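You operate a simulated robot arm through the tools that you are given. There is no shell and no other tool. Be economical: measure what you need, move in short steps, check, and stop when the job is done.

Carry out the task below with a simulated robot arm. There is one attempt and no reset: what you move stays moved.

## Task
Clear the key case off the bubble level and level the counter.
Fine: the case goes in the CASES drawer, shut it; share the turning between both wheels, opposite ways, till the bubble is between the lines. Where these are worked on the way, their far stop is far enough and under half their travel is too little: cases drawer.
Where things are to end (x, y in the base frame): key case within 0.06 m of [0.76, 0.05].

The check looks at the end state, three seconds after you hand in, the way a careful person would. Anything else that was tipped, shoved, dropped, spilled or broken makes it a failure.

## Robot
A 7-joint arm with a two-finger parallel gripper on a trunk, on a base that drives. Base frame: it is fixed to the floor where the robot stands at the start and does not move with it; the origin is under the middle of the robot, x ahead of it, y to its left, z up. Readings come in m, rad, newtons and seconds.
With the tool pointing down near the work surface it reaches from about 0.3 to 0.76 m from the robot's upright axis, wherever it stands. Its first joint turns from -2.897 to 2.897 rad. Places, roughly: cases drawer [0.7, 0, 0.5]; grey levelling wheel [1, 1.1, 0.8]; inside of the cases drawer [0.8, -0.1, 0.4]; key case [1, 1, 0.75]; orange levelling wheel [0.9, 0.7, 0.8]. Payload 3.91 kg.
The tool frame sits at the grasp point between the pads (the TCP): z along the fingers, y along the line on which they close. The tips reach 0.03 m beyond it. The gripper opens to 0.11 m. The fingers are 0.02 m wide and 0.01 m thick; the gripper's body (0.048 by 0.112 m) begins 0.055 m behind the TCP.
Orientation is that of the tool frame in the base frame, as a unit quaternion [x, y, z, w]. With the fingers straight down and closing along the base's y, the tool's x points along the base's -x, its y along +y and its z along -z.

## Interface
- The arm moves only by the tool drive_tool. Its argument "moves" is a list of rows, each an object of numbers (a shift or turn left out is 0, a gripper value left out holds the last): "fingers": the closure, from 0 (fully open) to 1 (shut); "x", "y", "z": the shift along the tool's x, y, z in m; "wx", "wy", "wz": the turn, a rotation vector about the tool's x, y, z in rad. In form: [{"fingers": .., "x": .., "y": .., "z": .., "wx": .., "wy": .., "wz": ..}, ...]. A call has 1 to 12 rows; each row shifts and turns the commanded pose from where the row before left it, along the tool's axes as they then stand. Rows are played at 5 a second. More than 0.05 m and 0.15 rad between two rows, or a gripper value outside its range, and nothing of the call is played. A pose out of reach is approached as far as the arm can. The call stops where the force on the tool passes 40 N (or 10 N more than at its start, if that is more) or the arm is blocked; 0.2 s more then pass. The fingers move at their own pace (about 0.153 m/s each) and stop on an object; they squeeze with about 27 N. The grip force told is the motor's: it shows also when the fingers shut on nothing. Time passes only in rows, and 0.2 s behind the last, so rows that do not move let the fingers close. The reply holds the time, the measured pose of the TCP, the force on the tool along the base axes, the opening and the grip force, in the units named above and with some noise, with the torque about the TCP (base axes, N m) and any sound that the robot's microphone picked up.
- Cameras (640 x 400 px; columns grow to the right, rows downward): "scene" is now at [0.0133, 0.1637, 1.3339]; the picture's right is [0.16, -0.99, 0.00], its down [-0.57, -0.09, -0.81] and it looks along [0.80, 0.13, -0.58] (base axes); focal length 277 px, centre (320, 200). "wrist" rides on the gripper at [0.077, 0.007, -0.114] in the tool frame; the picture's right is [-0.09, 1.00, 0.00], its down [-0.80, -0.07, -0.59] and it looks along [-0.59, -0.05, 0.80] (tool axes); focal length 270 px, centre (320, 200). There is no depth. A picture from a camera that has moved, and an enlarged one, comes with that camera's place and axes in the base frame and with its lens.
- capture(camera): a new picture of that camera. No time passes.
- lift_body(by): slides the trunk up (or, below 0, down) by that many m; the arm and the scene camera ride with it, the base frame stays. It gives what a move gives, with no picture.
- base_move(legs): drives the robot by 1 to 6 legs, each [ahead, turn to the left] in m and rad, along the robot's own axes; the way and the turn of a leg run together, so that a leg with both is an arc; at most 1.5 m and 3.142 rad a leg. The arm and the cameras ride along, it lands a little off, and it stops where it bumps. It gives what a move gives.
- turn_head(pan, tilt): turns the head with the scene camera to pan (to the left, within 2.705 rad either way) and tilt (down, from -0.506 to 1.204), counted from straight ahead of the robot. It gives what a move gives.
- zoom(camera, box): a new picture of the part [left, top, right, bottom] of that camera's present view, enlarged. No time passes.
- finish_job(): hands the job in; it is judged then, once.

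Go step by step. Nothing tells you exact positions but the pictures and the camera data: compare them with the known pose of the tool, close in by small moves and look again before you grip or let go. The budget is 120 turns and 90 pictures, counting those below and the enlarged ones. Unless the task says otherwise, let go and move clear before handing in, and close with one line.

The tools are called after ">>>" as name(argument=value, ...) on one line, values as JSON. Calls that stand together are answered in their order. drive_tool: Moves the arm, as the interface text tells. Its arguments: {"type":"object","properties":{"moves":{"type":"array"}},"required":["moves"]} The other tools are called the same way: lift_body (by) slides the trunk up or down; base_move (legs) drives the base; turn_head (pan, tilt) turns the head that bears the scene camera; capture (camera) takes a picture; zoom (camera, box) takes an enlarged picture of a part of a camera's view; finish_job () hands the job in.

At the start:

```text
clock: 0.0
ee_pos: [0.3927, 0.1244, 1.1706]
orientation: [0.0, 1.0, 0.0, 0.001]
force: [0.4, -0.4, 0.5]
moment: [-0.02, -0.01, 0.01]
grip_width: 0.11
finger_force: 0.2
trunk travel left (down, up): [-0.3, 0.31]
robot x, y, heading: [-0.0014, 0.002, 0.001]
head pan, tilt: [0.164, 0.618]
```

scene: 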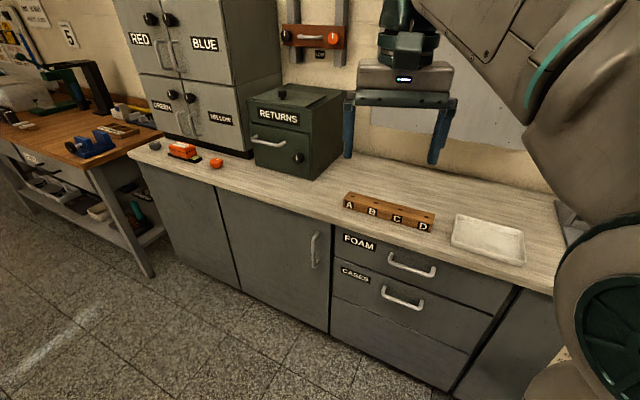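
wrist: 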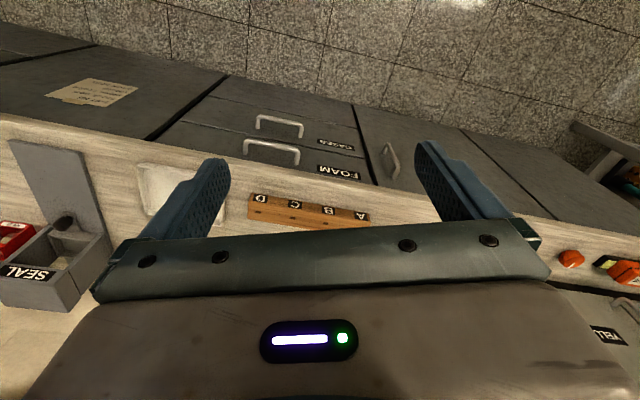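

I see a counter with the FOAM and CASES drawers, an orange wheel and a dark/grey wheel to the left, and an orange object (the key case) on the level between them. I'll look closer first.

>>> zoom(camera="scene", box=[130, 120, 250, 195])

>>> zoom(camera="scene", box=[310, 180, 550, 330])

>>> zoom(camera="wrist", box=[0, 50, 160, 150])

```text
5.33 times, centred on (190, 158) of scene
camera zoom: at [0.0133, 0.1637, 1.3339], right [0.16, -0.99, 0.0], down [-0.57, -0.09, -0.81], along [0.8, 0.13, -0.58], focal length 1480 px, centre (1013, 427)
```

zoom: 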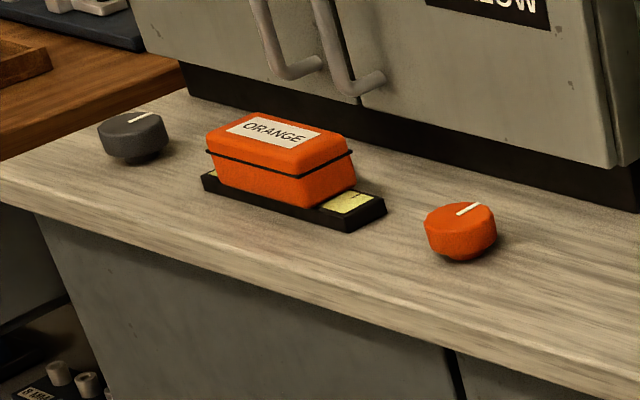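

```text
2.67 times, centred on (430, 255) of scene
camera zoom: at [0.0133, 0.1637, 1.3339], right [0.16, -0.99, 0.0], down [-0.57, -0.09, -0.81], along [0.8, 0.13, -0.58], focal length 740 px, centre (27, 53)
```

zoom: 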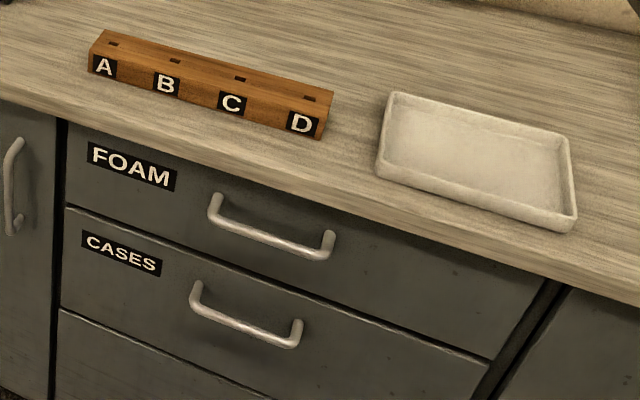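

```text
4.00 times, centred on (80, 100) of wrist
camera zoom: at [0.3164, 0.13, 1.2862], right [0.09, 1.0, 0.0], down [0.8, -0.07, 0.59], along [0.59, -0.05, -0.8], focal length 1081 px, centre (1280, 600)
```

zoom: 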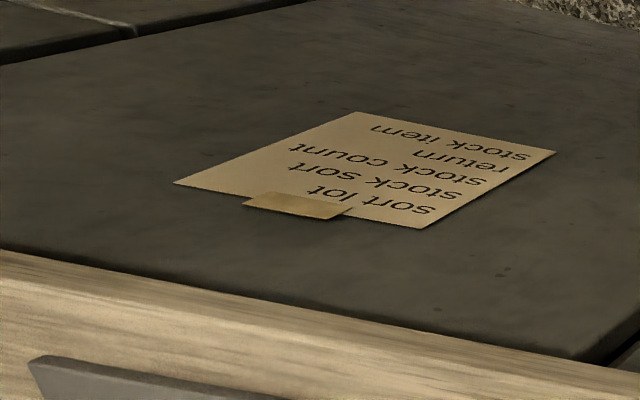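

The case sits on the bubble level at about [1.07, 1.0], the counter top is near z 0.76, and the CASES handle is near [0.64, -0.02, 0.50]. I'll back off a little, then turn the tool to point forward so I can open the CASES drawer.

>>> base_move(legs=[[-0.15, 0]])

>>> drive_tool(moves=[{"wy": -0.15, "z": 0.02}, {"wy": -0.15, "z": 0.02}, {"wy": -0.15, "z": 0.02}, {"wy": -0.15, "z": 0.02}, {"wy": -0.15, "z": 0.02}, {"wy": -0.15, "z": 0.02}, {"wy": -0.15, "z": 0.02}, {"wy": -0.15, "z": 0.02}, {"wy": -0.15, "z": 0.02}, {"wy": -0.15, "z": 0.02}, {"wy": -0.0708, "z": 0.01}])

```text
clock: 1.4
ee_pos: [0.2431, 0.1244, 1.1715]
orientation: [0.0, 1.0, -0.001, 0.0]
force: [-1.5, -0.4, 0.4]
moment: [0.05, -0.03, -0.02]
grip_width: 0.11
finger_force: 0.0
trunk travel left (down, up): [-0.3, 0.31]
robot x, y, heading: [-0.1496, 0.0044, 0.002]
head pan, tilt: [0.164, 0.618]
```

```text
clock: 3.3
ee_pos: [0.2758, 0.2614, 1.0079]
orientation: [-0.126, 0.817, 0.15, 0.543]
force: [-0.5, 0.5, 0.7]
moment: [0.03, 0.03, 0.07]
grip_width: 0.11
finger_force: 0.1
trunk travel left (down, up): [-0.3, 0.31]
robot x, y, heading: [-0.149, -0.001, 0.002]
head pan, tilt: [0.164, 0.618]
stopped in row 9: the arm was blocked; the commanded pose is now the measured one
```

The arm was blocked partway through the turn, folded in too close. I'll bring the tool forward and towards the middle before turning further.

>>> drive_tool(moves=[{"x": -0.0151, "y": -0.0307, "z": 0.029}, {"x": -0.0151, "y": -0.0307, "z": 0.029}, {"x": -0.0151, "y": -0.0307, "z": 0.029}, {"x": -0.0151, "y": -0.0307, "z": 0.029}, {"x": -0.0151, "y": -0.0307, "z": 0.029}, {"x": -0.0151, "y": -0.0307, "z": 0.029}])

```text
clock: 4.7
ee_pos: [0.5268, 0.158, 1.0102]
orientation: [-0.124, 0.817, 0.146, 0.544]
force: [0.4, -0.5, 1.0]
moment: [0.01, -0.01, -0.01]
grip_width: 0.1098
finger_force: 0.1
trunk travel left (down, up): [-0.3, 0.31]
robot x, y, heading: [-0.1508, -0.0029, 0.006]
head pan, tilt: [0.164, 0.618]
```

Now I turn the tool to point level and forward, with the fingers closing vertically.

>>> drive_tool(moves=[{"wx": 0.051, "wz": -0.1299}, {"wx": 0.051, "wz": -0.1299}, {"wx": 0.051, "wz": -0.1299}, {"wx": 0.051, "wz": -0.1299}, {"wx": 0.051, "wz": -0.1299}, {"wx": 0.051, "wz": -0.1299}, {"wx": 0.051, "wz": -0.1299}, {"wx": 0.051, "wz": -0.1299}, {"wx": 0.051, "wz": -0.1299}, {"wx": 0.051, "wz": -0.1299}, {"wx": 0.051, "wz": -0.1299}, {"wx": 0.051, "wz": -0.1299}])

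>>> base_move(legs=[[-0.15, 0]])

>>> lift_body(by=-0.3)

```text
clock: 7.3
ee_pos: [0.5268, 0.1579, 1.0081]
orientation: [0.501, -0.501, 0.5, -0.498]
force: [0.1, -0.4, 0.2]
moment: [0.01, 0.02, 0.03]
grip_width: 0.1099
finger_force: 0.0
trunk travel left (down, up): [-0.3, 0.31]
robot x, y, heading: [-0.147, -0.0007, 0.003]
head pan, tilt: [0.164, 0.618]
```

```text
clock: 8.7
ee_pos: [0.3789, 0.1588, 1.0069]
orientation: [-0.5, 0.502, -0.5, 0.498]
force: [-0.6, -0.4, 0.6]
moment: [-0.05, -0.02, 0.02]
grip_width: 0.1101
finger_force: 0.1
trunk travel left (down, up): [-0.3, 0.31]
robot x, y, heading: [-0.2953, -0.0005, -0.001]
head pan, tilt: [0.164, 0.618]
```

```text
clock: 11.7
ee_pos: [0.3791, 0.1585, 0.7079]
orientation: [-0.5, 0.502, -0.5, 0.497]
force: [-0.2, -0.4, 0.5]
moment: [-0.02, -0.01, 0.01]
grip_width: 0.1099
finger_force: 0.1
trunk travel left (down, up): [0.0, 0.61]
robot x, y, heading: [-0.2982, 0.0013, -0.003]
head pan, tilt: [0.164, 0.618]
```

The tool now points level. I'll take it down in front of the CASES handle and look.

>>> drive_tool(moves=[{"x": 0.03, "y": 0.034}, {"x": 0.03, "y": 0.034}, {"x": 0.03, "y": 0.034}, {"x": 0.03, "y": 0.034}, {"x": 0.03, "y": 0.034}, {"x": 0.03, "y": 0.034}])

>>> turn_head(pan=0, tilt=0.6)

>>> capture(camera="scene")

>>> capture(camera="wrist")

```text
clock: 13.1
ee_pos: [0.3782, -0.0239, 0.507]
orientation: [-0.499, 0.502, -0.501, 0.499]
force: [-1.2, 0.8, -0.4]
moment: [0.01, -0.01, -0.02]
grip_width: 0.11
finger_force: 0.1
trunk travel left (down, up): [0.0, 0.61]
robot x, y, heading: [-0.299, 0.0013, 0.002]
head pan, tilt: [0.164, 0.618]
```

```text
clock: 13.8
ee_pos: [0.3783, -0.0224, 0.5081]
orientation: [-0.501, 0.502, -0.5, 0.498]
force: [0.4, 0.0, -0.2]
moment: [0.0, 0.01, -0.01]
grip_width: 0.11
finger_force: 0.0
trunk travel left (down, up): [0.0, 0.61]
robot x, y, heading: [-0.2997, -0.0031, -0.008]
head pan, tilt: [0.0, 0.6]
```

```text
84 pictures are left
camera scene: at [-0.2828, 0.1494, 1.0355], right [0.0, -1.0, 0.0], down [-0.57, 0.0, -0.82], along [0.82, 0.0, -0.57], focal length 277 px, centre (320, 200)
```

scene: 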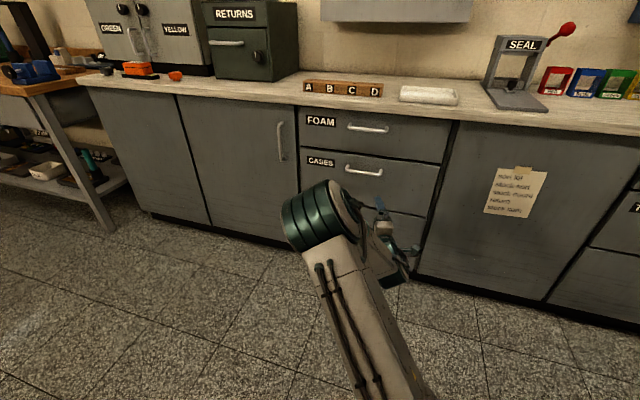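

```text
83 pictures are left
camera wrist: at [0.2638, -0.1001, 0.5018], right [0.0, 0.09, -1.0], down [-0.59, 0.8, 0.07], along [0.81, 0.59, 0.05], focal length 270 px, centre (320, 200)
```

wrist: 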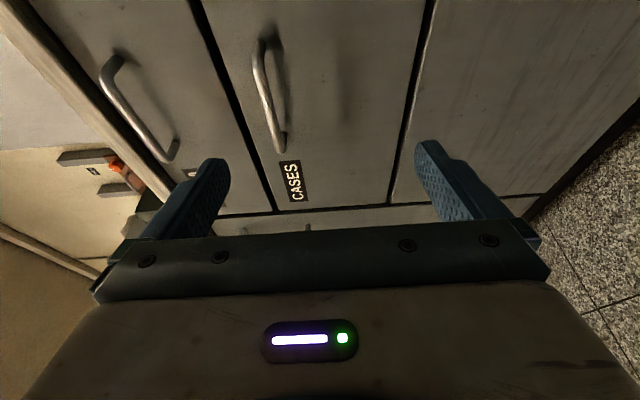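

Triangulating from the two views puts the CASES handle at about [0.59, -0.01, 0.565], higher than I first took it. I'll align to it and approach partway.

>>> drive_tool(moves=[{"y": -0.03, "x": -0.005, "z": 0.02}, {"y": -0.028, "x": -0.005, "z": 0.03}, {"z": 0.035}, {"z": 0.035}])

>>> capture(camera="wrist")

```text
clock: 14.8
ee_pos: [0.4972, -0.0109, 0.563]
orientation: [-0.5, 0.502, -0.5, 0.498]
force: [-0.4, -0.2, 0.5]
moment: [0.03, 0.02, -0.03]
grip_width: 0.1101
finger_force: 0.3
trunk travel left (down, up): [0.0, 0.61]
robot x, y, heading: [-0.2985, 0.0015, 0.003]
head pan, tilt: [0.0, 0.6]
```

```text
82 pictures are left
camera wrist: at [0.3833, -0.0878, 0.5583], right [0.0, 0.09, -1.0], down [-0.59, 0.8, 0.07], along [0.81, 0.59, 0.05], focal length 270 px, centre (320, 200)
```

wrist: 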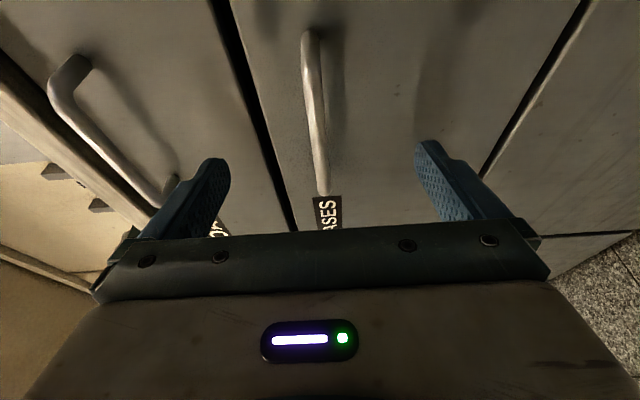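

The handle lies centred between the fingers. I'll move in and close on it.

>>> drive_tool(moves=[{"z": 0.03, "x": 0.003}, {"z": 0.03, "x": 0.003}, {"z": 0.027}, {"fingers": 0.9}, {"fingers": 0.9}, {"fingers": 0.9}])

>>> capture(camera="wrist")

```text
clock: 15.6
ee_pos: [0.5681, -0.0179, 0.5629]
orientation: [-0.5, 0.501, -0.5, 0.499]
force: [-31.9, 2.2, 5.1]
moment: [-0.21, -2.06, -0.26]
grip_width: 0.1102
finger_force: 0.2
trunk travel left (down, up): [0.0, 0.61]
robot x, y, heading: [-0.3011, -0.0007, -0.003]
head pan, tilt: [0.0, 0.6]
stopped in row 3: the force on the tool passed its limit (the readings are from after the stop); the commanded pose is now the measured one
```

```text
81 pictures are left
camera wrist: at [0.4535, -0.0952, 0.5562], right [0.0, 0.09, -1.0], down [-0.59, 0.8, 0.07], along [0.81, 0.59, 0.05], focal length 270 px, centre (320, 200)
```

wrist: 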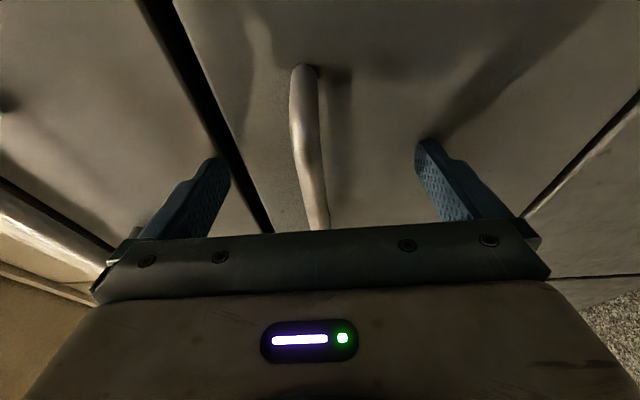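

The tips touched the drawer face at x≈0.60. I'll ease back a few millimetres and close on the bar.

>>> drive_tool(moves=[{"z": -0.006}, {"fingers": 0.9}, {"fingers": 0.9}, {"fingers": 0.9}, {"fingers": 0.9}])

>>> capture(camera="wrist")

```text
clock: 16.8
ee_pos: [0.564, -0.0193, 0.5621]
orientation: [-0.5, 0.502, -0.5, 0.498]
force: [2.6, -0.9, 14.9]
moment: [0.04, 0.02, 0.12]
grip_width: 0.0183
finger_force: 7.0
trunk travel left (down, up): [0.0, 0.61]
robot x, y, heading: [-0.295, 0.0009, -0.007]
head pan, tilt: [0.0, 0.6]
```

```text
80 pictures are left
camera wrist: at [0.449, -0.0962, 0.5559], right [0.0, 0.09, -1.0], down [-0.59, 0.8, 0.07], along [0.81, 0.59, 0.05], focal length 270 px, centre (320, 200)
```

wrist: 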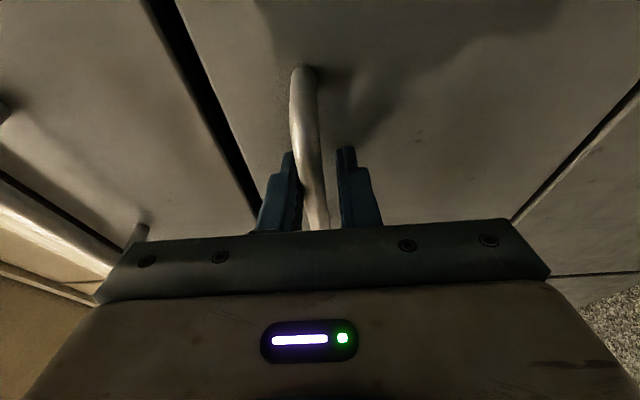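

The upper finger is pressing on the bar, so I'll shift up slightly, close fully, and start pulling.

>>> drive_tool(moves=[{"y": -0.004, "fingers": 1.0}, {"fingers": 1.0}, {"fingers": 1.0}, {"z": -0.02}, {"z": -0.02}, {"z": -0.02}])

>>> capture(camera="scene")

```text
clock: 18.2
ee_pos: [0.5058, -0.0136, 0.5654]
orientation: [0.502, -0.499, 0.499, -0.5]
force: [10.2, 35.1, 12.5]
moment: [0.25, -0.12, -0.96]
grip_width: 0.0116
finger_force: 45.0
trunk travel left (down, up): [0.0, 0.61]
robot x, y, heading: [-0.2982, -0.0009, 0.007]
head pan, tilt: [0.0, 0.6]
```

```text
79 pictures are left
camera scene: at [-0.2855, 0.1511, 1.0352], right [0.01, -1.0, 0.0], down [-0.56, -0.01, -0.83], along [0.83, 0.01, -0.56], focal length 277 px, centre (320, 200)
```

scene: 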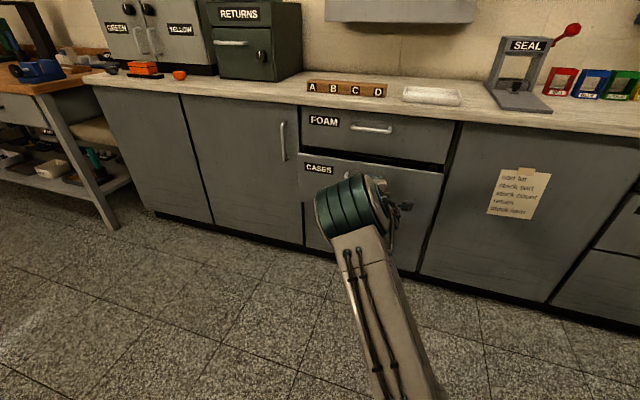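

The drawer is coming out. I'll relieve the sideways force and keep pulling to its stop.

>>> drive_tool(moves=[{"x": -0.006}, {"z": -0.025}, {"z": -0.025}, {"z": -0.025}, {"z": -0.025}, {"z": -0.025}, {"z": -0.025}, {"z": -0.025}])

```text
clock: 20.0
ee_pos: [0.3279, -0.0171, 0.562]
orientation: [-0.5, 0.507, -0.502, 0.492]
force: [0.7, 0.8, -0.3]
moment: [-0.03, -0.01, -0.06]
grip_width: 0.0003
finger_force: 37.6
trunk travel left (down, up): [0.0, 0.61]
robot x, y, heading: [-0.2998, 0.0044, -0.008]
head pan, tilt: [0.0, 0.6]
```

The fingers have slipped off the bar and shut on nothing, so I'll check how far the drawer came.

>>> capture(camera="wrist")

>>> capture(camera="scene")

```text
78 pictures are left
camera wrist: at [0.2123, -0.0932, 0.5578], right [-0.01, 0.09, -1.0], down [-0.58, 0.81, 0.08], along [0.82, 0.58, 0.04], focal length 270 px, centre (320, 200)
```

wrist: 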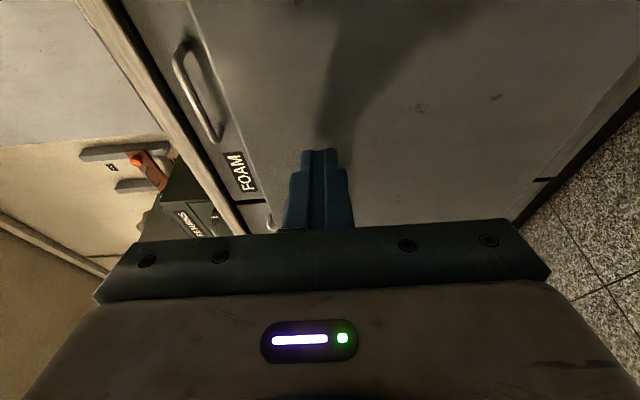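

```text
77 pictures are left
camera scene: at [-0.2824, 0.1499, 1.0352], right [-0.01, -1.0, 0.0], down [-0.57, 0.0, -0.82], along [0.82, -0.01, -0.57], focal length 277 px, centre (320, 200)
```

scene: 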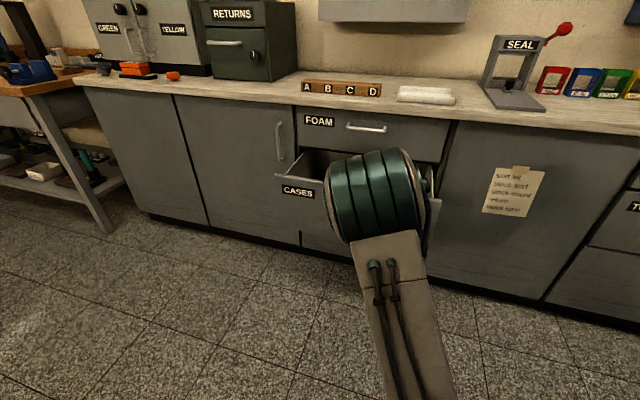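

>>> zoom(camera="wrist", box=[140, 0, 560, 262])

>>> zoom(camera="scene", box=[260, 100, 460, 225])

```text
1.52 times, centred on (350, 131) of wrist
camera zoom: at [0.2123, -0.0932, 0.5578], right [-0.01, 0.09, -1.0], down [-0.58, 0.81, 0.08], along [0.82, 0.58, 0.04], focal length 412 px, centre (274, 305)
```

zoom: 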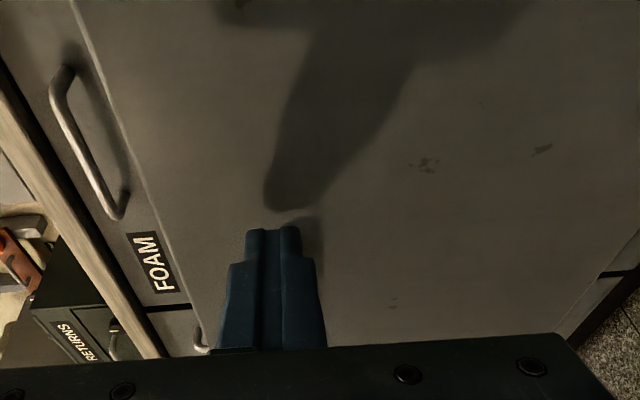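

```text
3.20 times, centred on (360, 162) of scene
camera zoom: at [-0.2824, 0.1499, 1.0352], right [-0.01, -1.0, 0.0], down [-0.57, 0.0, -0.82], along [0.82, -0.01, -0.57], focal length 888 px, centre (192, 320)
```

zoom: 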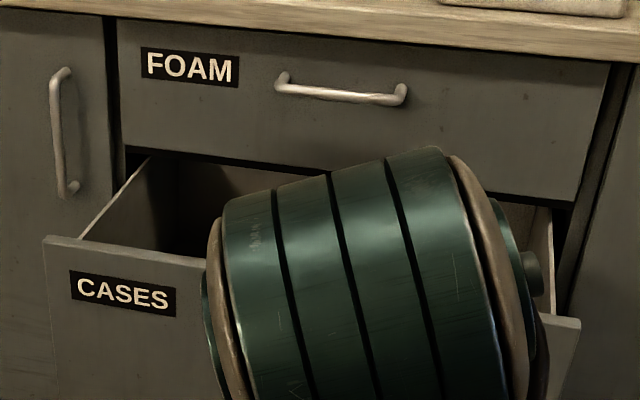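

The bar isn't visible in the wrist view though the drawer is well out. I'll back the tool off and look again.

>>> drive_tool(moves=[{"z": -0.03}, {"z": -0.03}, {"z": -0.03}, {"z": -0.03, "fingers": 0.0}])

>>> capture(camera="wrist")

>>> capture(camera="scene")

```text
clock: 21.0
ee_pos: [0.2485, -0.0113, 0.5661]
orientation: [-0.502, 0.504, -0.498, 0.497]
force: [-0.1, 0.6, -0.7]
moment: [0.02, 0.0, -0.01]
grip_width: 0.1102
finger_force: 0.0
out of reach, approached as far as the arm can: row 3, 4
trunk travel left (down, up): [0.0, 0.61]
robot x, y, heading: [-0.2946, 0.0013, 0.002]
head pan, tilt: [0.0, 0.6]
```

```text
74 pictures are left
camera wrist: at [0.1348, -0.088, 0.5609], right [-0.01, 0.09, -1.0], down [-0.59, 0.8, 0.08], along [0.81, 0.59, 0.05], focal length 270 px, centre (320, 200)
```

wrist: 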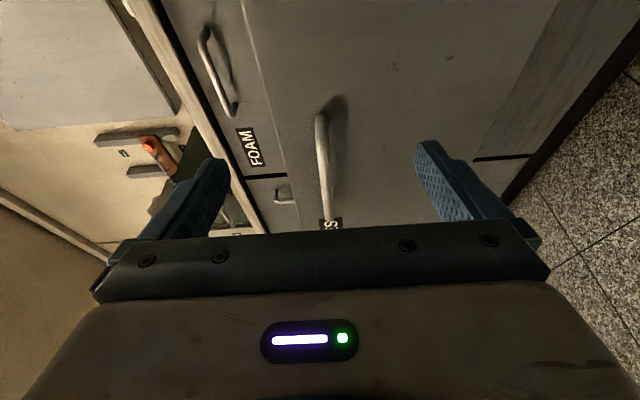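

```text
73 pictures are left
camera scene: at [-0.2831, 0.1498, 1.0355], right [0.0, -1.0, 0.0], down [-0.56, 0.0, -0.83], along [0.83, 0.0, -0.56], focal length 277 px, centre (320, 200)
```

scene: 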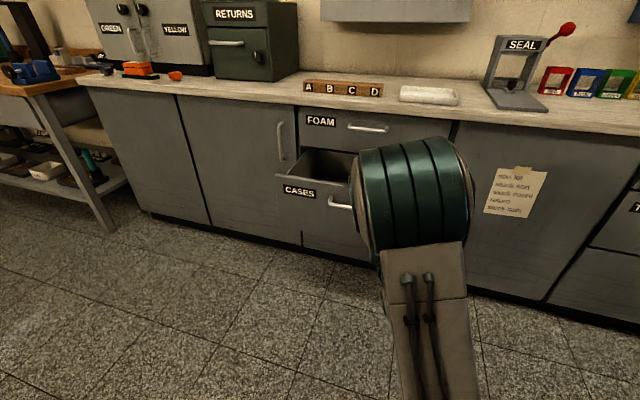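

The handle is now at x≈0.41, so the drawer is about 0.155 m out. I'll re-grip and find out whether it goes further.

>>> drive_tool(moves=[{"z": 0.04, "x": 0.003}, {"z": 0.04, "x": 0.003}, {"z": 0.04}, {"z": 0.035}, {"fingers": 1.0}, {"fingers": 1.0}, {"fingers": 1.0}, {"fingers": 1.0}])

>>> capture(camera="wrist")

```text
clock: 22.8
ee_pos: [0.4056, -0.0162, 0.5661]
orientation: [-0.501, 0.503, -0.499, 0.497]
force: [1.4, 2.7, 0.9]
moment: [-0.28, -0.77, -0.44]
grip_width: 0.0117
finger_force: 45.1
trunk travel left (down, up): [0.0, 0.61]
robot x, y, heading: [-0.2984, -0.0034, -0.003]
head pan, tilt: [0.0, 0.6]
```

```text
72 pictures are left
camera wrist: at [0.2913, -0.0933, 0.5597], right [-0.01, 0.09, -1.0], down [-0.59, 0.8, 0.07], along [0.81, 0.59, 0.05], focal length 270 px, centre (320, 200)
```

wrist: 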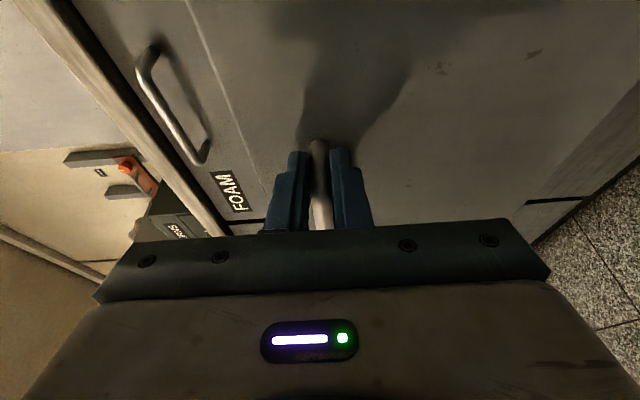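

The front of the counter turns out to be turned about 0.29 rad, and the drawer slides along roughly [-0.957, +0.287]; that explains the side force and the slip. I'll pull along that line.

>>> drive_tool(moves=[{"z": -0.0191, "x": -0.0058}, {"z": -0.0191, "x": -0.0058}, {"z": -0.0191, "x": -0.0058}])

```text
clock: 23.6
ee_pos: [0.3465, 0.0019, 0.565]
orientation: [-0.501, 0.502, -0.5, 0.497]
force: [1.5, 4.9, 6.0]
moment: [-0.15, -0.61, -0.54]
grip_width: 0.0119
finger_force: 44.4
trunk travel left (down, up): [0.0, 0.61]
robot x, y, heading: [-0.2962, 0.0002, 0.0]
head pan, tilt: [0.0, 0.6]
```

It moves freely with little force, so I'll continue.

>>> drive_tool(moves=[{"z": -0.0191, "x": -0.0058}, {"z": -0.0191, "x": -0.0058}, {"z": -0.0191, "x": -0.0058}, {"z": -0.0191, "x": -0.0058}])

>>> capture(camera="scene")

```text
clock: 24.6
ee_pos: [0.2721, 0.0159, 0.5647]
orientation: [-0.497, 0.505, -0.503, 0.495]
force: [30.9, -6.1, 8.1]
moment: [0.05, -0.28, -0.37]
grip_width: 0.0116
finger_force: 44.9
trunk travel left (down, up): [0.0, 0.61]
robot x, y, heading: [-0.2984, 0.0022, -0.005]
head pan, tilt: [0.0, 0.6]
```

```text
71 pictures are left
camera scene: at [-0.2809, 0.1496, 1.0355], right [-0.01, -1.0, 0.0], down [-0.57, 0.0, -0.82], along [0.82, 0.0, -0.57], focal length 277 px, centre (320, 200)
```

scene: 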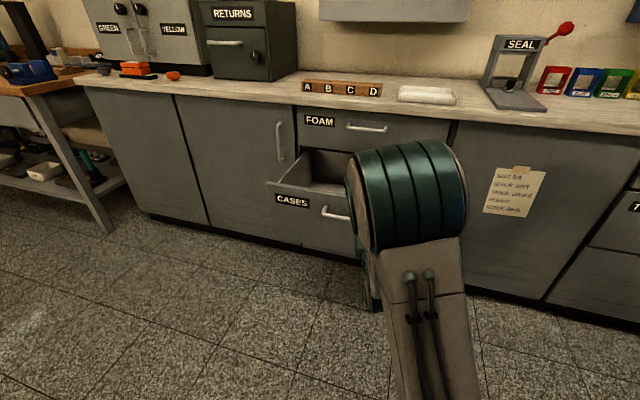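

>>> capture(camera="wrist")

>>> zoom(camera="scene", box=[250, 100, 450, 225])

```text
70 pictures are left
camera wrist: at [0.158, -0.0587, 0.5594], right [0.0, 0.09, -1.0], down [-0.58, 0.81, 0.07], along [0.81, 0.58, 0.05], focal length 270 px, centre (320, 200)
```

wrist: 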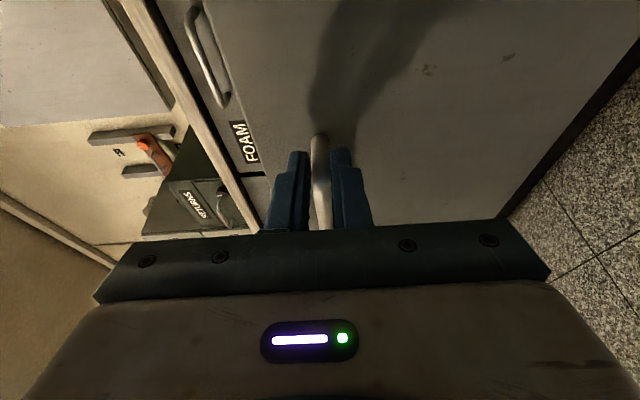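

```text
3.20 times, centred on (350, 162) of scene
camera zoom: at [-0.2809, 0.1496, 1.0355], right [-0.01, -1.0, 0.0], down [-0.57, 0.0, -0.82], along [0.82, 0.0, -0.57], focal length 888 px, centre (224, 320)
```

zoom: 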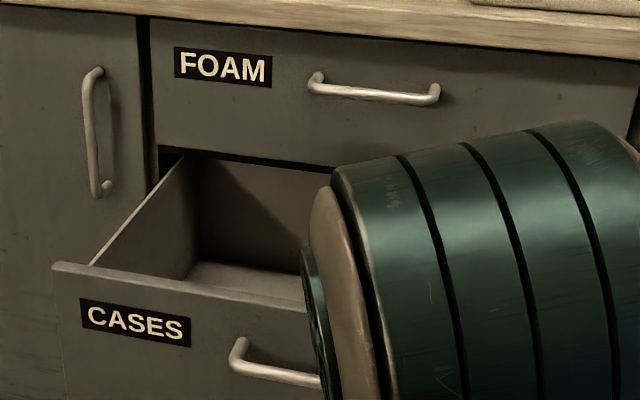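

The grip holds and a 31 N pull showed up, so I'll test whether this is the stop.

>>> drive_tool(moves=[{"z": -0.012, "x": -0.004}])

```text
clock: 25.0
ee_pos: [0.2562, 0.0303, 0.5629]
orientation: [0.507, -0.502, 0.494, -0.497]
force: [1.2, 0.2, -0.5]
moment: [0.01, 0.01, -0.04]
grip_width: 0.0
finger_force: 37.8
trunk travel left (down, up): [0.0, 0.61]
robot x, y, heading: [-0.3002, 0.005, -0.002]
head pan, tilt: [0.0, 0.6]
```

It slipped off at the stop, so the drawer is at its far end. I'll retreat, lift, and look at the whole scene.

>>> drive_tool(moves=[{"fingers": 0.0}, {"fingers": 0.0}])

>>> base_move(legs=[[-0.25, 0]])

>>> lift_body(by=0.45)

>>> capture(camera="scene")

```text
clock: 25.6
ee_pos: [0.2592, 0.027, 0.5645]
orientation: [-0.502, 0.503, -0.499, 0.496]
force: [0.4, 0.1, 1.0]
moment: [0.0, 0.0, -0.02]
grip_width: 0.11
finger_force: 0.0
trunk travel left (down, up): [0.0, 0.61]
robot x, y, heading: [-0.299, -0.0001, -0.005]
head pan, tilt: [0.0, 0.6]
```

```text
clock: 27.4
ee_pos: [0.0115, 0.0275, 0.5642]
orientation: [-0.502, 0.502, -0.498, 0.497]
force: [-0.7, 0.7, -0.2]
moment: [0.01, 0.01, -0.02]
grip_width: 0.11
finger_force: 0.1
trunk travel left (down, up): [0.0, 0.61]
robot x, y, heading: [-0.5473, -0.0006, -0.003]
head pan, tilt: [0.0, 0.6]
```

```text
refused: 0.45 is not a number from -0.4 to 0.4
```

```text
68 pictures are left
camera scene: at [-0.5313, 0.1483, 1.0355], right [0.0, -1.0, 0.0], down [-0.56, 0.0, -0.83], along [0.83, 0.0, -0.56], focal length 277 px, centre (320, 200)
```

scene: 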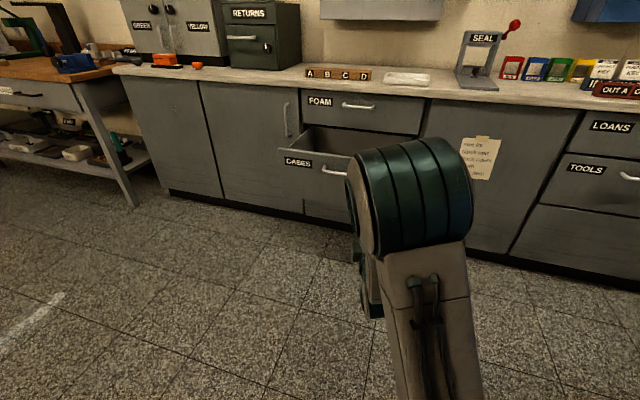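

Lifting by 0.4, then turning the tool back to pointing straight down.

>>> lift_body(by=0.4)

>>> drive_tool(moves=[{"wz": 0.1428}, {"wz": 0.1428}, {"wz": 0.1428}, {"wz": 0.1428}, {"wz": 0.1428}, {"wz": 0.1428}, {"wz": 0.1428}, {"wz": 0.1428}, {"wz": 0.1428}, {"wz": 0.1428}, {"wz": 0.1428}])

>>> drive_tool(moves=[{"wy": 0.1428}, {"wy": 0.1428}, {"wy": 0.1428}, {"wy": 0.1428}, {"wy": 0.1428}, {"wy": 0.1428}, {"wy": 0.1428}, {"wy": 0.1428}, {"wy": 0.1428}, {"wy": 0.1428}, {"wy": 0.1428}])

```text
clock: 31.2
ee_pos: [0.0111, 0.0274, 0.965]
orientation: [0.502, -0.502, 0.498, -0.498]
force: [0.6, 0.2, 0.3]
moment: [0.01, 0.01, 0.01]
grip_width: 0.1102
finger_force: 0.1
trunk travel left (down, up): [-0.4, 0.21]
robot x, y, heading: [-0.5433, -0.0026, -0.001]
head pan, tilt: [0.0, 0.6]
```

```text
clock: 33.6
ee_pos: [0.0105, 0.027, 0.9652]
orientation: [0.002, 0.71, -0.001, 0.705]
force: [0.8, -0.3, -0.4]
moment: [-0.01, 0.0, 0.0]
grip_width: 0.1102
finger_force: 0.0
trunk travel left (down, up): [-0.4, 0.21]
robot x, y, heading: [-0.5471, 0.0041, -0.008]
head pan, tilt: [0.0, 0.6]
```

```text
clock: 36.0
ee_pos: [0.0119, 0.0268, 0.9644]
orientation: [0.0, 1.0, -0.001, -0.005]
force: [-0.5, 0.0, 0.1]
moment: [-0.04, 0.01, 0.0]
grip_width: 0.1099
finger_force: 0.1
trunk travel left (down, up): [-0.4, 0.21]
robot x, y, heading: [-0.5455, -0.0018, -0.003]
head pan, tilt: [0.0, 0.6]
```

The tool points down again. Before driving I'll look at the drawer and at the floor to the left.

>>> zoom(camera="scene", box=[220, 80, 540, 280])

>>> turn_head(pan=1.0, tilt=0.6)

>>> capture(camera="scene")

```text
2.00 times, centred on (380, 180) of scene
camera zoom: at [-0.531, 0.1483, 1.4355], right [0.0, -1.0, 0.0], down [-0.57, 0.0, -0.82], along [0.82, 0.0, -0.57], focal length 555 px, centre (200, 240)
```

zoom: 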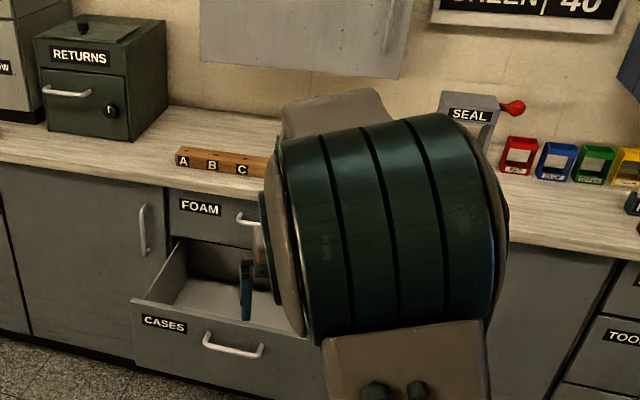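

```text
clock: 37.3
ee_pos: [0.0113, 0.027, 0.9656]
orientation: [0.001, 1.0, -0.001, -0.004]
force: [-0.1, 0.2, 0.6]
moment: [-0.01, -0.01, 0.01]
grip_width: 0.1102
finger_force: 0.1
trunk travel left (down, up): [-0.4, 0.21]
robot x, y, heading: [-0.5435, -0.0038, -0.003]
head pan, tilt: [1.0, 0.6]
```

```text
66 pictures are left
camera scene: at [-0.5717, 0.2227, 1.4355], right [0.84, -0.54, 0.0], down [-0.31, -0.47, -0.82], along [0.45, 0.69, -0.57], focal length 277 px, centre (320, 200)
```

scene: 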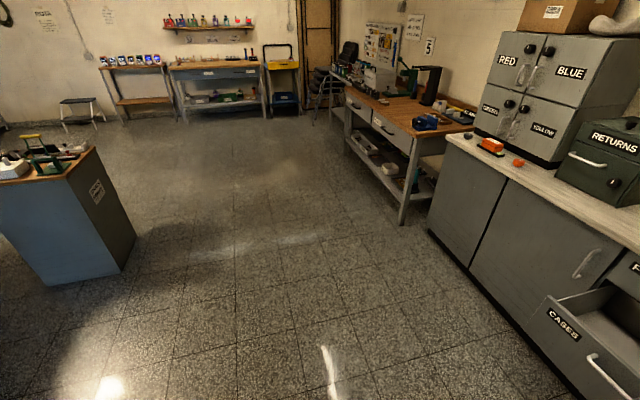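

The floor to the left is clear. I'll drive to in front of the level in stages.

>>> base_move(legs=[[0, 1.21], [1.12, 0], [0, -1.26]])

>>> lift_body(by=0.15)

>>> turn_head(pan=0, tilt=0.6)

>>> capture(camera="scene")

```text
clock: 49.2
ee_pos: [0.3744, 1.0999, 0.9664]
orientation: [-0.002, 1.0, -0.001, -0.003]
force: [0.9, -0.1, 0.0]
moment: [0.02, 0.01, -0.01]
grip_width: 0.11
finger_force: 0.0
trunk travel left (down, up): [-0.4, 0.21]
robot x, y, heading: [-0.1832, 1.0639, -0.002]
head pan, tilt: [1.0, 0.6]
```

```text
clock: 51.0
ee_pos: [0.3752, 1.0988, 1.1146]
orientation: [0.0, 1.0, 0.0, -0.004]
force: [-0.2, -0.8, -0.1]
moment: [0.0, -0.01, -0.01]
grip_width: 0.1101
finger_force: 0.1
trunk travel left (down, up): [-0.55, 0.06]
robot x, y, heading: [-0.1851, 1.069, 0.003]
head pan, tilt: [1.0, 0.6]
```

```text
clock: 52.2
ee_pos: [0.3752, 1.0998, 1.1147]
orientation: [-0.001, 1.0, 0.0, -0.003]
force: [-0.9, -0.7, 0.0]
moment: [0.01, 0.02, 0.0]
grip_width: 0.1099
finger_force: 0.1
trunk travel left (down, up): [-0.55, 0.06]
robot x, y, heading: [-0.1826, 1.0679, -0.0]
head pan, tilt: [0.0, 0.6]
```

```text
65 pictures are left
camera scene: at [-0.1679, 1.2188, 1.5855], right [0.0, -1.0, 0.0], down [-0.56, 0.0, -0.83], along [0.83, 0.0, -0.56], focal length 277 px, centre (320, 200)
```

scene: 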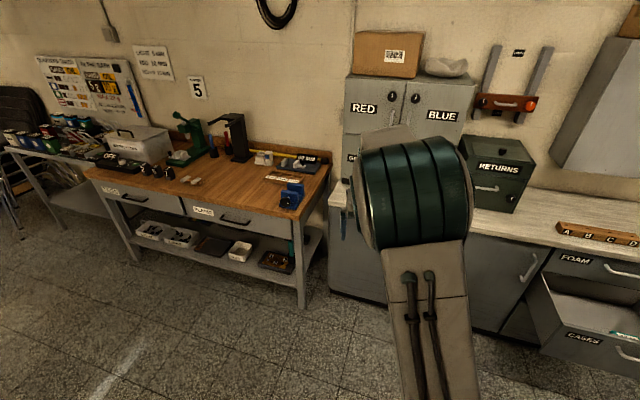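

Driving up closer and looking with the wrist camera.

>>> base_move(legs=[[0.5, 0]])

>>> capture(camera="wrist")

>>> capture(camera="scene")

```text
clock: 55.2
ee_pos: [0.871, 1.1043, 1.1145]
orientation: [-0.004, 1.0, 0.001, -0.004]
force: [-0.6, 0.2, -0.4]
moment: [-0.02, 0.01, -0.02]
grip_width: 0.1101
finger_force: 0.1
trunk travel left (down, up): [-0.55, 0.06]
robot x, y, heading: [0.3141, 1.0688, 0.006]
head pan, tilt: [0.0, 0.6]
```

```text
64 pictures are left
camera wrist: at [0.7947, 1.11, 1.2308], right [0.08, 1.0, 0.0], down [0.81, -0.07, 0.59], along [0.59, -0.05, -0.81], focal length 270 px, centre (320, 200)
```

wrist: 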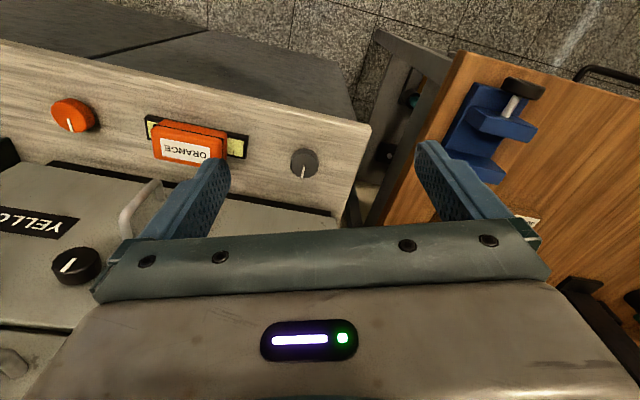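

```text
63 pictures are left
camera scene: at [0.3269, 1.2208, 1.5855], right [0.01, -1.0, 0.0], down [-0.57, 0.0, -0.82], along [0.82, 0.01, -0.57], focal length 277 px, centre (320, 200)
```

scene: 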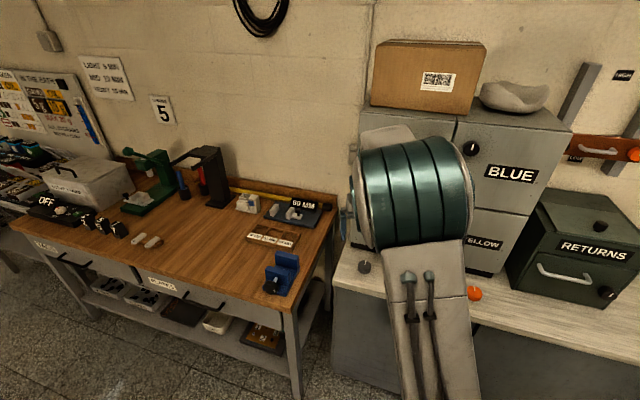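

The case is at about [0.953, 0.893, top 0.845], the orange wheel at [0.904, 0.723], the grey one at [1.02, 1.07]. I'll zoom in to see the sizes.

>>> zoom(camera="wrist", box=[40, 80, 360, 280])

```text
2.00 times, centred on (200, 180) of wrist
camera zoom: at [0.7947, 1.11, 1.2308], right [0.08, 1.0, 0.0], down [0.81, -0.07, 0.59], along [0.59, -0.05, -0.81], focal length 541 px, centre (560, 240)
```

zoom: 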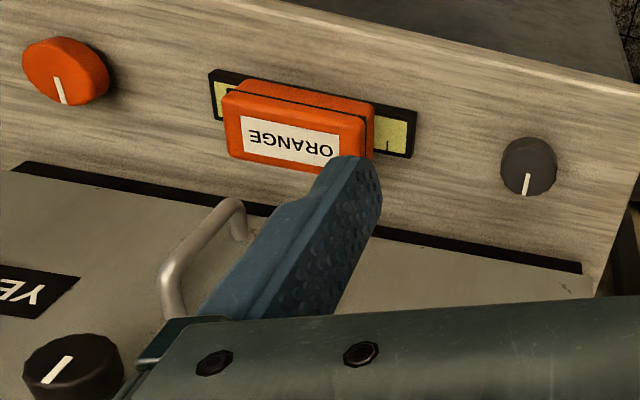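

I'll rotate the tool so the fingers close across the case's short side, then move above it.

>>> drive_tool(moves=[{"wz": -0.1411}, {"wz": -0.1411}, {"wz": -0.1411}, {"wz": -0.1411}, {"wz": -0.1411}, {"wz": -0.1411}, {"wz": -0.1411}, {"wz": -0.1411}, {"wz": -0.1411}])

>>> drive_tool(moves=[{"x": 0.0354, "y": -0.0281}, {"x": 0.0354, "y": -0.0281}, {"x": 0.0354, "y": -0.0281}, {"x": 0.0354, "y": -0.0281}, {"x": 0.0354, "y": -0.0281}, {"z": 0.04}, {"z": 0.04}])

>>> capture(camera="wrist")

```text
clock: 57.2
ee_pos: [0.8704, 1.1036, 1.1155]
orientation: [-0.597, 0.803, 0.002, -0.003]
force: [-1.3, 0.1, -0.8]
moment: [0.04, -0.01, 0.01]
grip_width: 0.1101
finger_force: 0.1
trunk travel left (down, up): [-0.55, 0.06]
robot x, y, heading: [0.3145, 1.067, 0.005]
head pan, tilt: [0.0, 0.6]
```

```text
clock: 58.3
ee_pos: [0.9419, 0.9223, 1.1165]
orientation: [-0.606, 0.796, 0.01, -0.004]
force: [-29.5, 14.0, 4.7]
moment: [-0.9, -2.31, 0.68]
grip_width: 0.0933
finger_force: 0.0
trunk travel left (down, up): [-0.55, 0.06]
robot x, y, heading: [0.3094, 1.0716, 0.012]
head pan, tilt: [0.0, 0.6]
stopped in row 5: the force on the tool passed its limit (the readings are from after the stop); the commanded pose is now the measured one
```

```text
61 pictures are left
camera wrist: at [0.9177, 0.8478, 1.2305], right [-0.94, 0.35, 0.02], down [0.29, 0.75, 0.6], along [0.19, 0.57, -0.8], focal length 270 px, centre (320, 200)
```

wrist: 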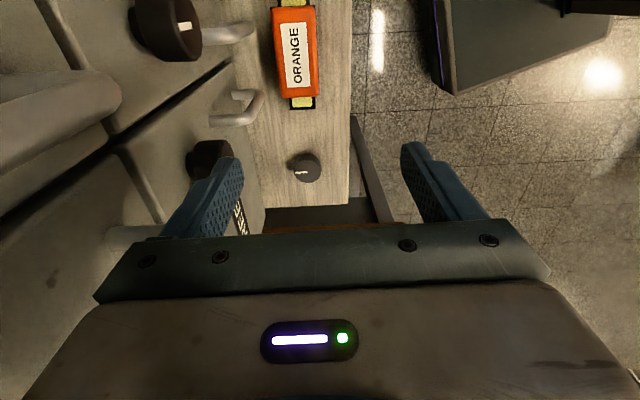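

The far finger touched the GREEN cabinet knob, which sticks out over the case. I'll back off at once and look at the clearance behind the case.

>>> drive_tool(moves=[{"y": 0.03}, {"y": 0.03}, {"y": 0.02, "x": 0.02}])

>>> capture(camera="wrist")

>>> turn_head(pan=-0.3, tilt=0.7)

>>> capture(camera="scene")

```text
clock: 59.1
ee_pos: [0.8652, 0.9201, 1.116]
orientation: [-0.602, 0.798, 0.008, -0.005]
force: [0.1, 0.2, 0.4]
moment: [-0.01, 0.01, 0.0]
grip_width: 0.1098
finger_force: 0.1
trunk travel left (down, up): [-0.55, 0.06]
robot x, y, heading: [0.3087, 1.0739, 0.009]
head pan, tilt: [0.0, 0.6]
```

```text
60 pictures are left
camera wrist: at [0.8391, 0.8469, 1.2307], right [-0.93, 0.36, 0.02], down [0.3, 0.75, 0.6], along [0.2, 0.56, -0.8], focal length 270 px, centre (320, 200)
```

wrist: 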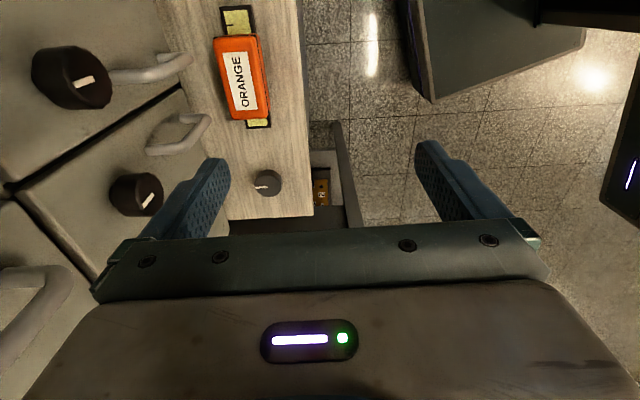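

```text
clock: 59.9
ee_pos: [0.865, 0.9215, 1.1156]
orientation: [-0.603, 0.798, 0.009, -0.005]
force: [-0.7, 0.5, -0.1]
moment: [0.01, 0.0, -0.01]
grip_width: 0.1099
finger_force: 0.1
trunk travel left (down, up): [-0.55, 0.06]
robot x, y, heading: [0.3122, 1.0747, 0.008]
head pan, tilt: [-0.3, 0.7]
```

```text
59 pictures are left
camera scene: at [0.3185, 1.1956, 1.5769], right [-0.28, -0.96, 0.0], down [-0.62, 0.18, -0.77], along [0.73, -0.22, -0.64], focal length 277 px, centre (320, 200)
```

scene: 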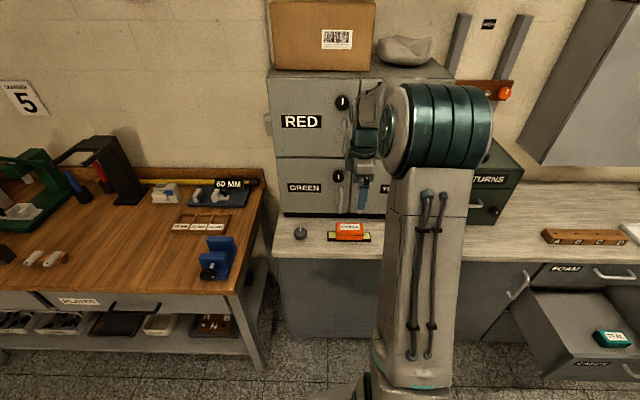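

The cabinet handles hang to about z 0.895, only ~0.045 m behind the case's middle, so a straight-down hand would foul them. I'll lean the hand back 0.38 rad and narrow the fingers, then come down to a standoff and look.

>>> drive_tool(moves=[{"wz": -0.024, "fingers": 0.27}, {"wx": 0.127}, {"wx": 0.127}, {"wx": 0.127}, {"z": 0.042, "y": 0.0028}, {"z": 0.042, "y": 0.0028}, {"z": 0.042, "y": 0.0028}, {"z": 0.042, "y": 0.0028}])

>>> capture(camera="wrist")

>>> zoom(camera="scene", box=[270, 120, 430, 220])

```text
clock: 61.7
ee_pos: [0.9145, 0.9106, 0.9525]
orientation: [-0.603, 0.778, -0.14, 0.112]
force: [0.2, -0.2, 0.6]
moment: [0.0, 0.0, 0.0]
grip_width: 0.0805
finger_force: 0.1
trunk travel left (down, up): [-0.55, 0.06]
robot x, y, heading: [0.3109, 1.0687, 0.012]
head pan, tilt: [-0.3, 0.7]
```

```text
58 pictures are left
camera wrist: at [0.849, 0.8459, 1.0583], right [-0.88, 0.32, -0.35], down [0.06, 0.81, 0.58], along [0.47, 0.49, -0.73], focal length 270 px, centre (320, 200)
```

wrist: 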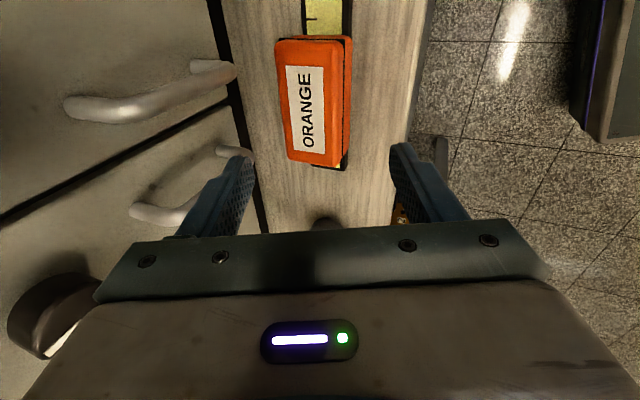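

```text
4.00 times, centred on (350, 170) of scene
camera zoom: at [0.3193, 1.1951, 1.577], right [-0.28, -0.96, 0.0], down [-0.62, 0.18, -0.76], along [0.73, -0.22, -0.64], focal length 1110 px, centre (200, 320)
```

zoom: 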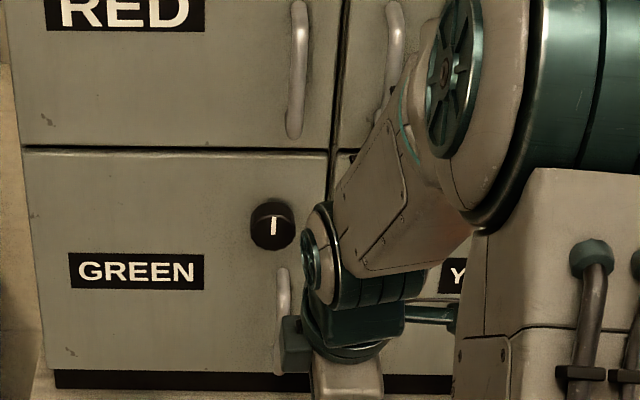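

The case top is at about [0.96, 0.89, 0.855], nearly under the tool axis. I'll correct by ~1 cm, advance 6 cm along the tool, and look again.

>>> drive_tool(moves=[{"x": 0.009, "y": -0.01}, {"z": 0.03}, {"z": 0.03}])

>>> capture(camera="wrist")

```text
clock: 62.5
ee_pos: [0.9409, 0.8922, 0.9005]
orientation: [-0.603, 0.777, -0.14, 0.113]
force: [0.9, -0.2, 0.3]
moment: [0.02, 0.0, -0.01]
grip_width: 0.0803
finger_force: 0.1
trunk travel left (down, up): [-0.55, 0.06]
robot x, y, heading: [0.3133, 1.0735, 0.007]
head pan, tilt: [-0.3, 0.7]
```

```text
56 pictures are left
camera wrist: at [0.8765, 0.8292, 1.0064], right [-0.88, 0.32, -0.35], down [0.06, 0.81, 0.58], along [0.47, 0.49, -0.73], focal length 270 px, centre (320, 200)
```

wrist: 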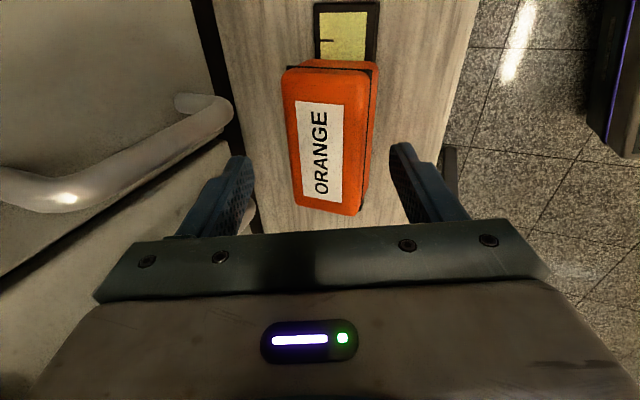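

The case's top centre is at [0.961, 0.890, 0.853], right on the tool axis. I'll go in and close.

>>> drive_tool(moves=[{"z": 0.025}, {"z": 0.025}])

>>> capture(camera="wrist")

```text
clock: 63.1
ee_pos: [0.9575, 0.8887, 0.8547]
orientation: [-0.603, 0.777, -0.14, 0.113]
force: [-0.2, 0.8, -0.4]
moment: [-0.03, 0.02, 0.04]
grip_width: 0.0804
finger_force: 0.1
trunk travel left (down, up): [-0.55, 0.06]
robot x, y, heading: [0.3133, 1.0709, 0.006]
head pan, tilt: [-0.3, 0.7]
```

```text
55 pictures are left
camera wrist: at [0.8936, 0.8255, 0.9594], right [-0.88, 0.32, -0.35], down [0.06, 0.81, 0.58], along [0.47, 0.49, -0.73], focal length 270 px, centre (320, 200)
```

wrist: 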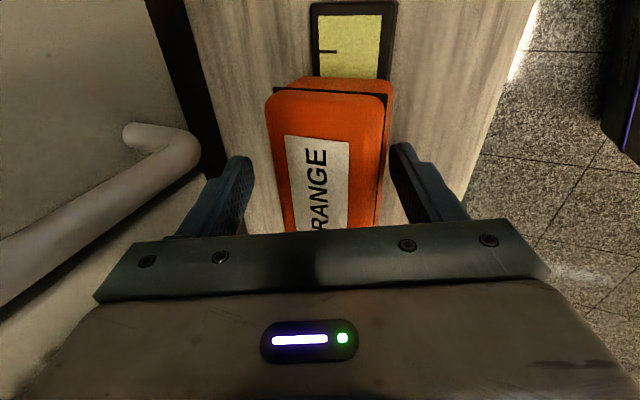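

The fingers straddle the case. I'll go 8 mm deeper and close.

>>> drive_tool(moves=[{"z": 0.008}, {"fingers": 0.45}, {"fingers": 0.6}, {"fingers": 0.75}, {"fingers": 0.75}, {"fingers": 0.75}])

>>> capture(camera="wrist")

```text
clock: 64.0
ee_pos: [0.95, 0.8914, 0.8419]
orientation: [-0.603, 0.78, -0.132, 0.105]
force: [-13.9, 5.9, 9.7]
moment: [0.34, 0.58, -0.16]
grip_width: 0.0517
finger_force: 26.5
trunk travel left (down, up): [-0.55, 0.06]
robot x, y, heading: [0.3138, 1.074, 0.014]
head pan, tilt: [-0.3, 0.7]
stopped in row 4: the force on the tool passed its limit (the readings are from after the stop); the commanded pose is now the measured one
```

```text
54 pictures are left
camera wrist: at [0.8883, 0.8276, 0.9484], right [-0.89, 0.32, -0.33], down [0.07, 0.81, 0.59], along [0.46, 0.5, -0.74], focal length 270 px, centre (320, 200)
```

wrist: 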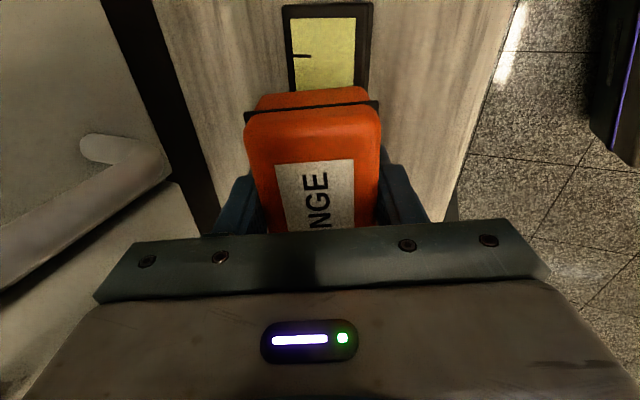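

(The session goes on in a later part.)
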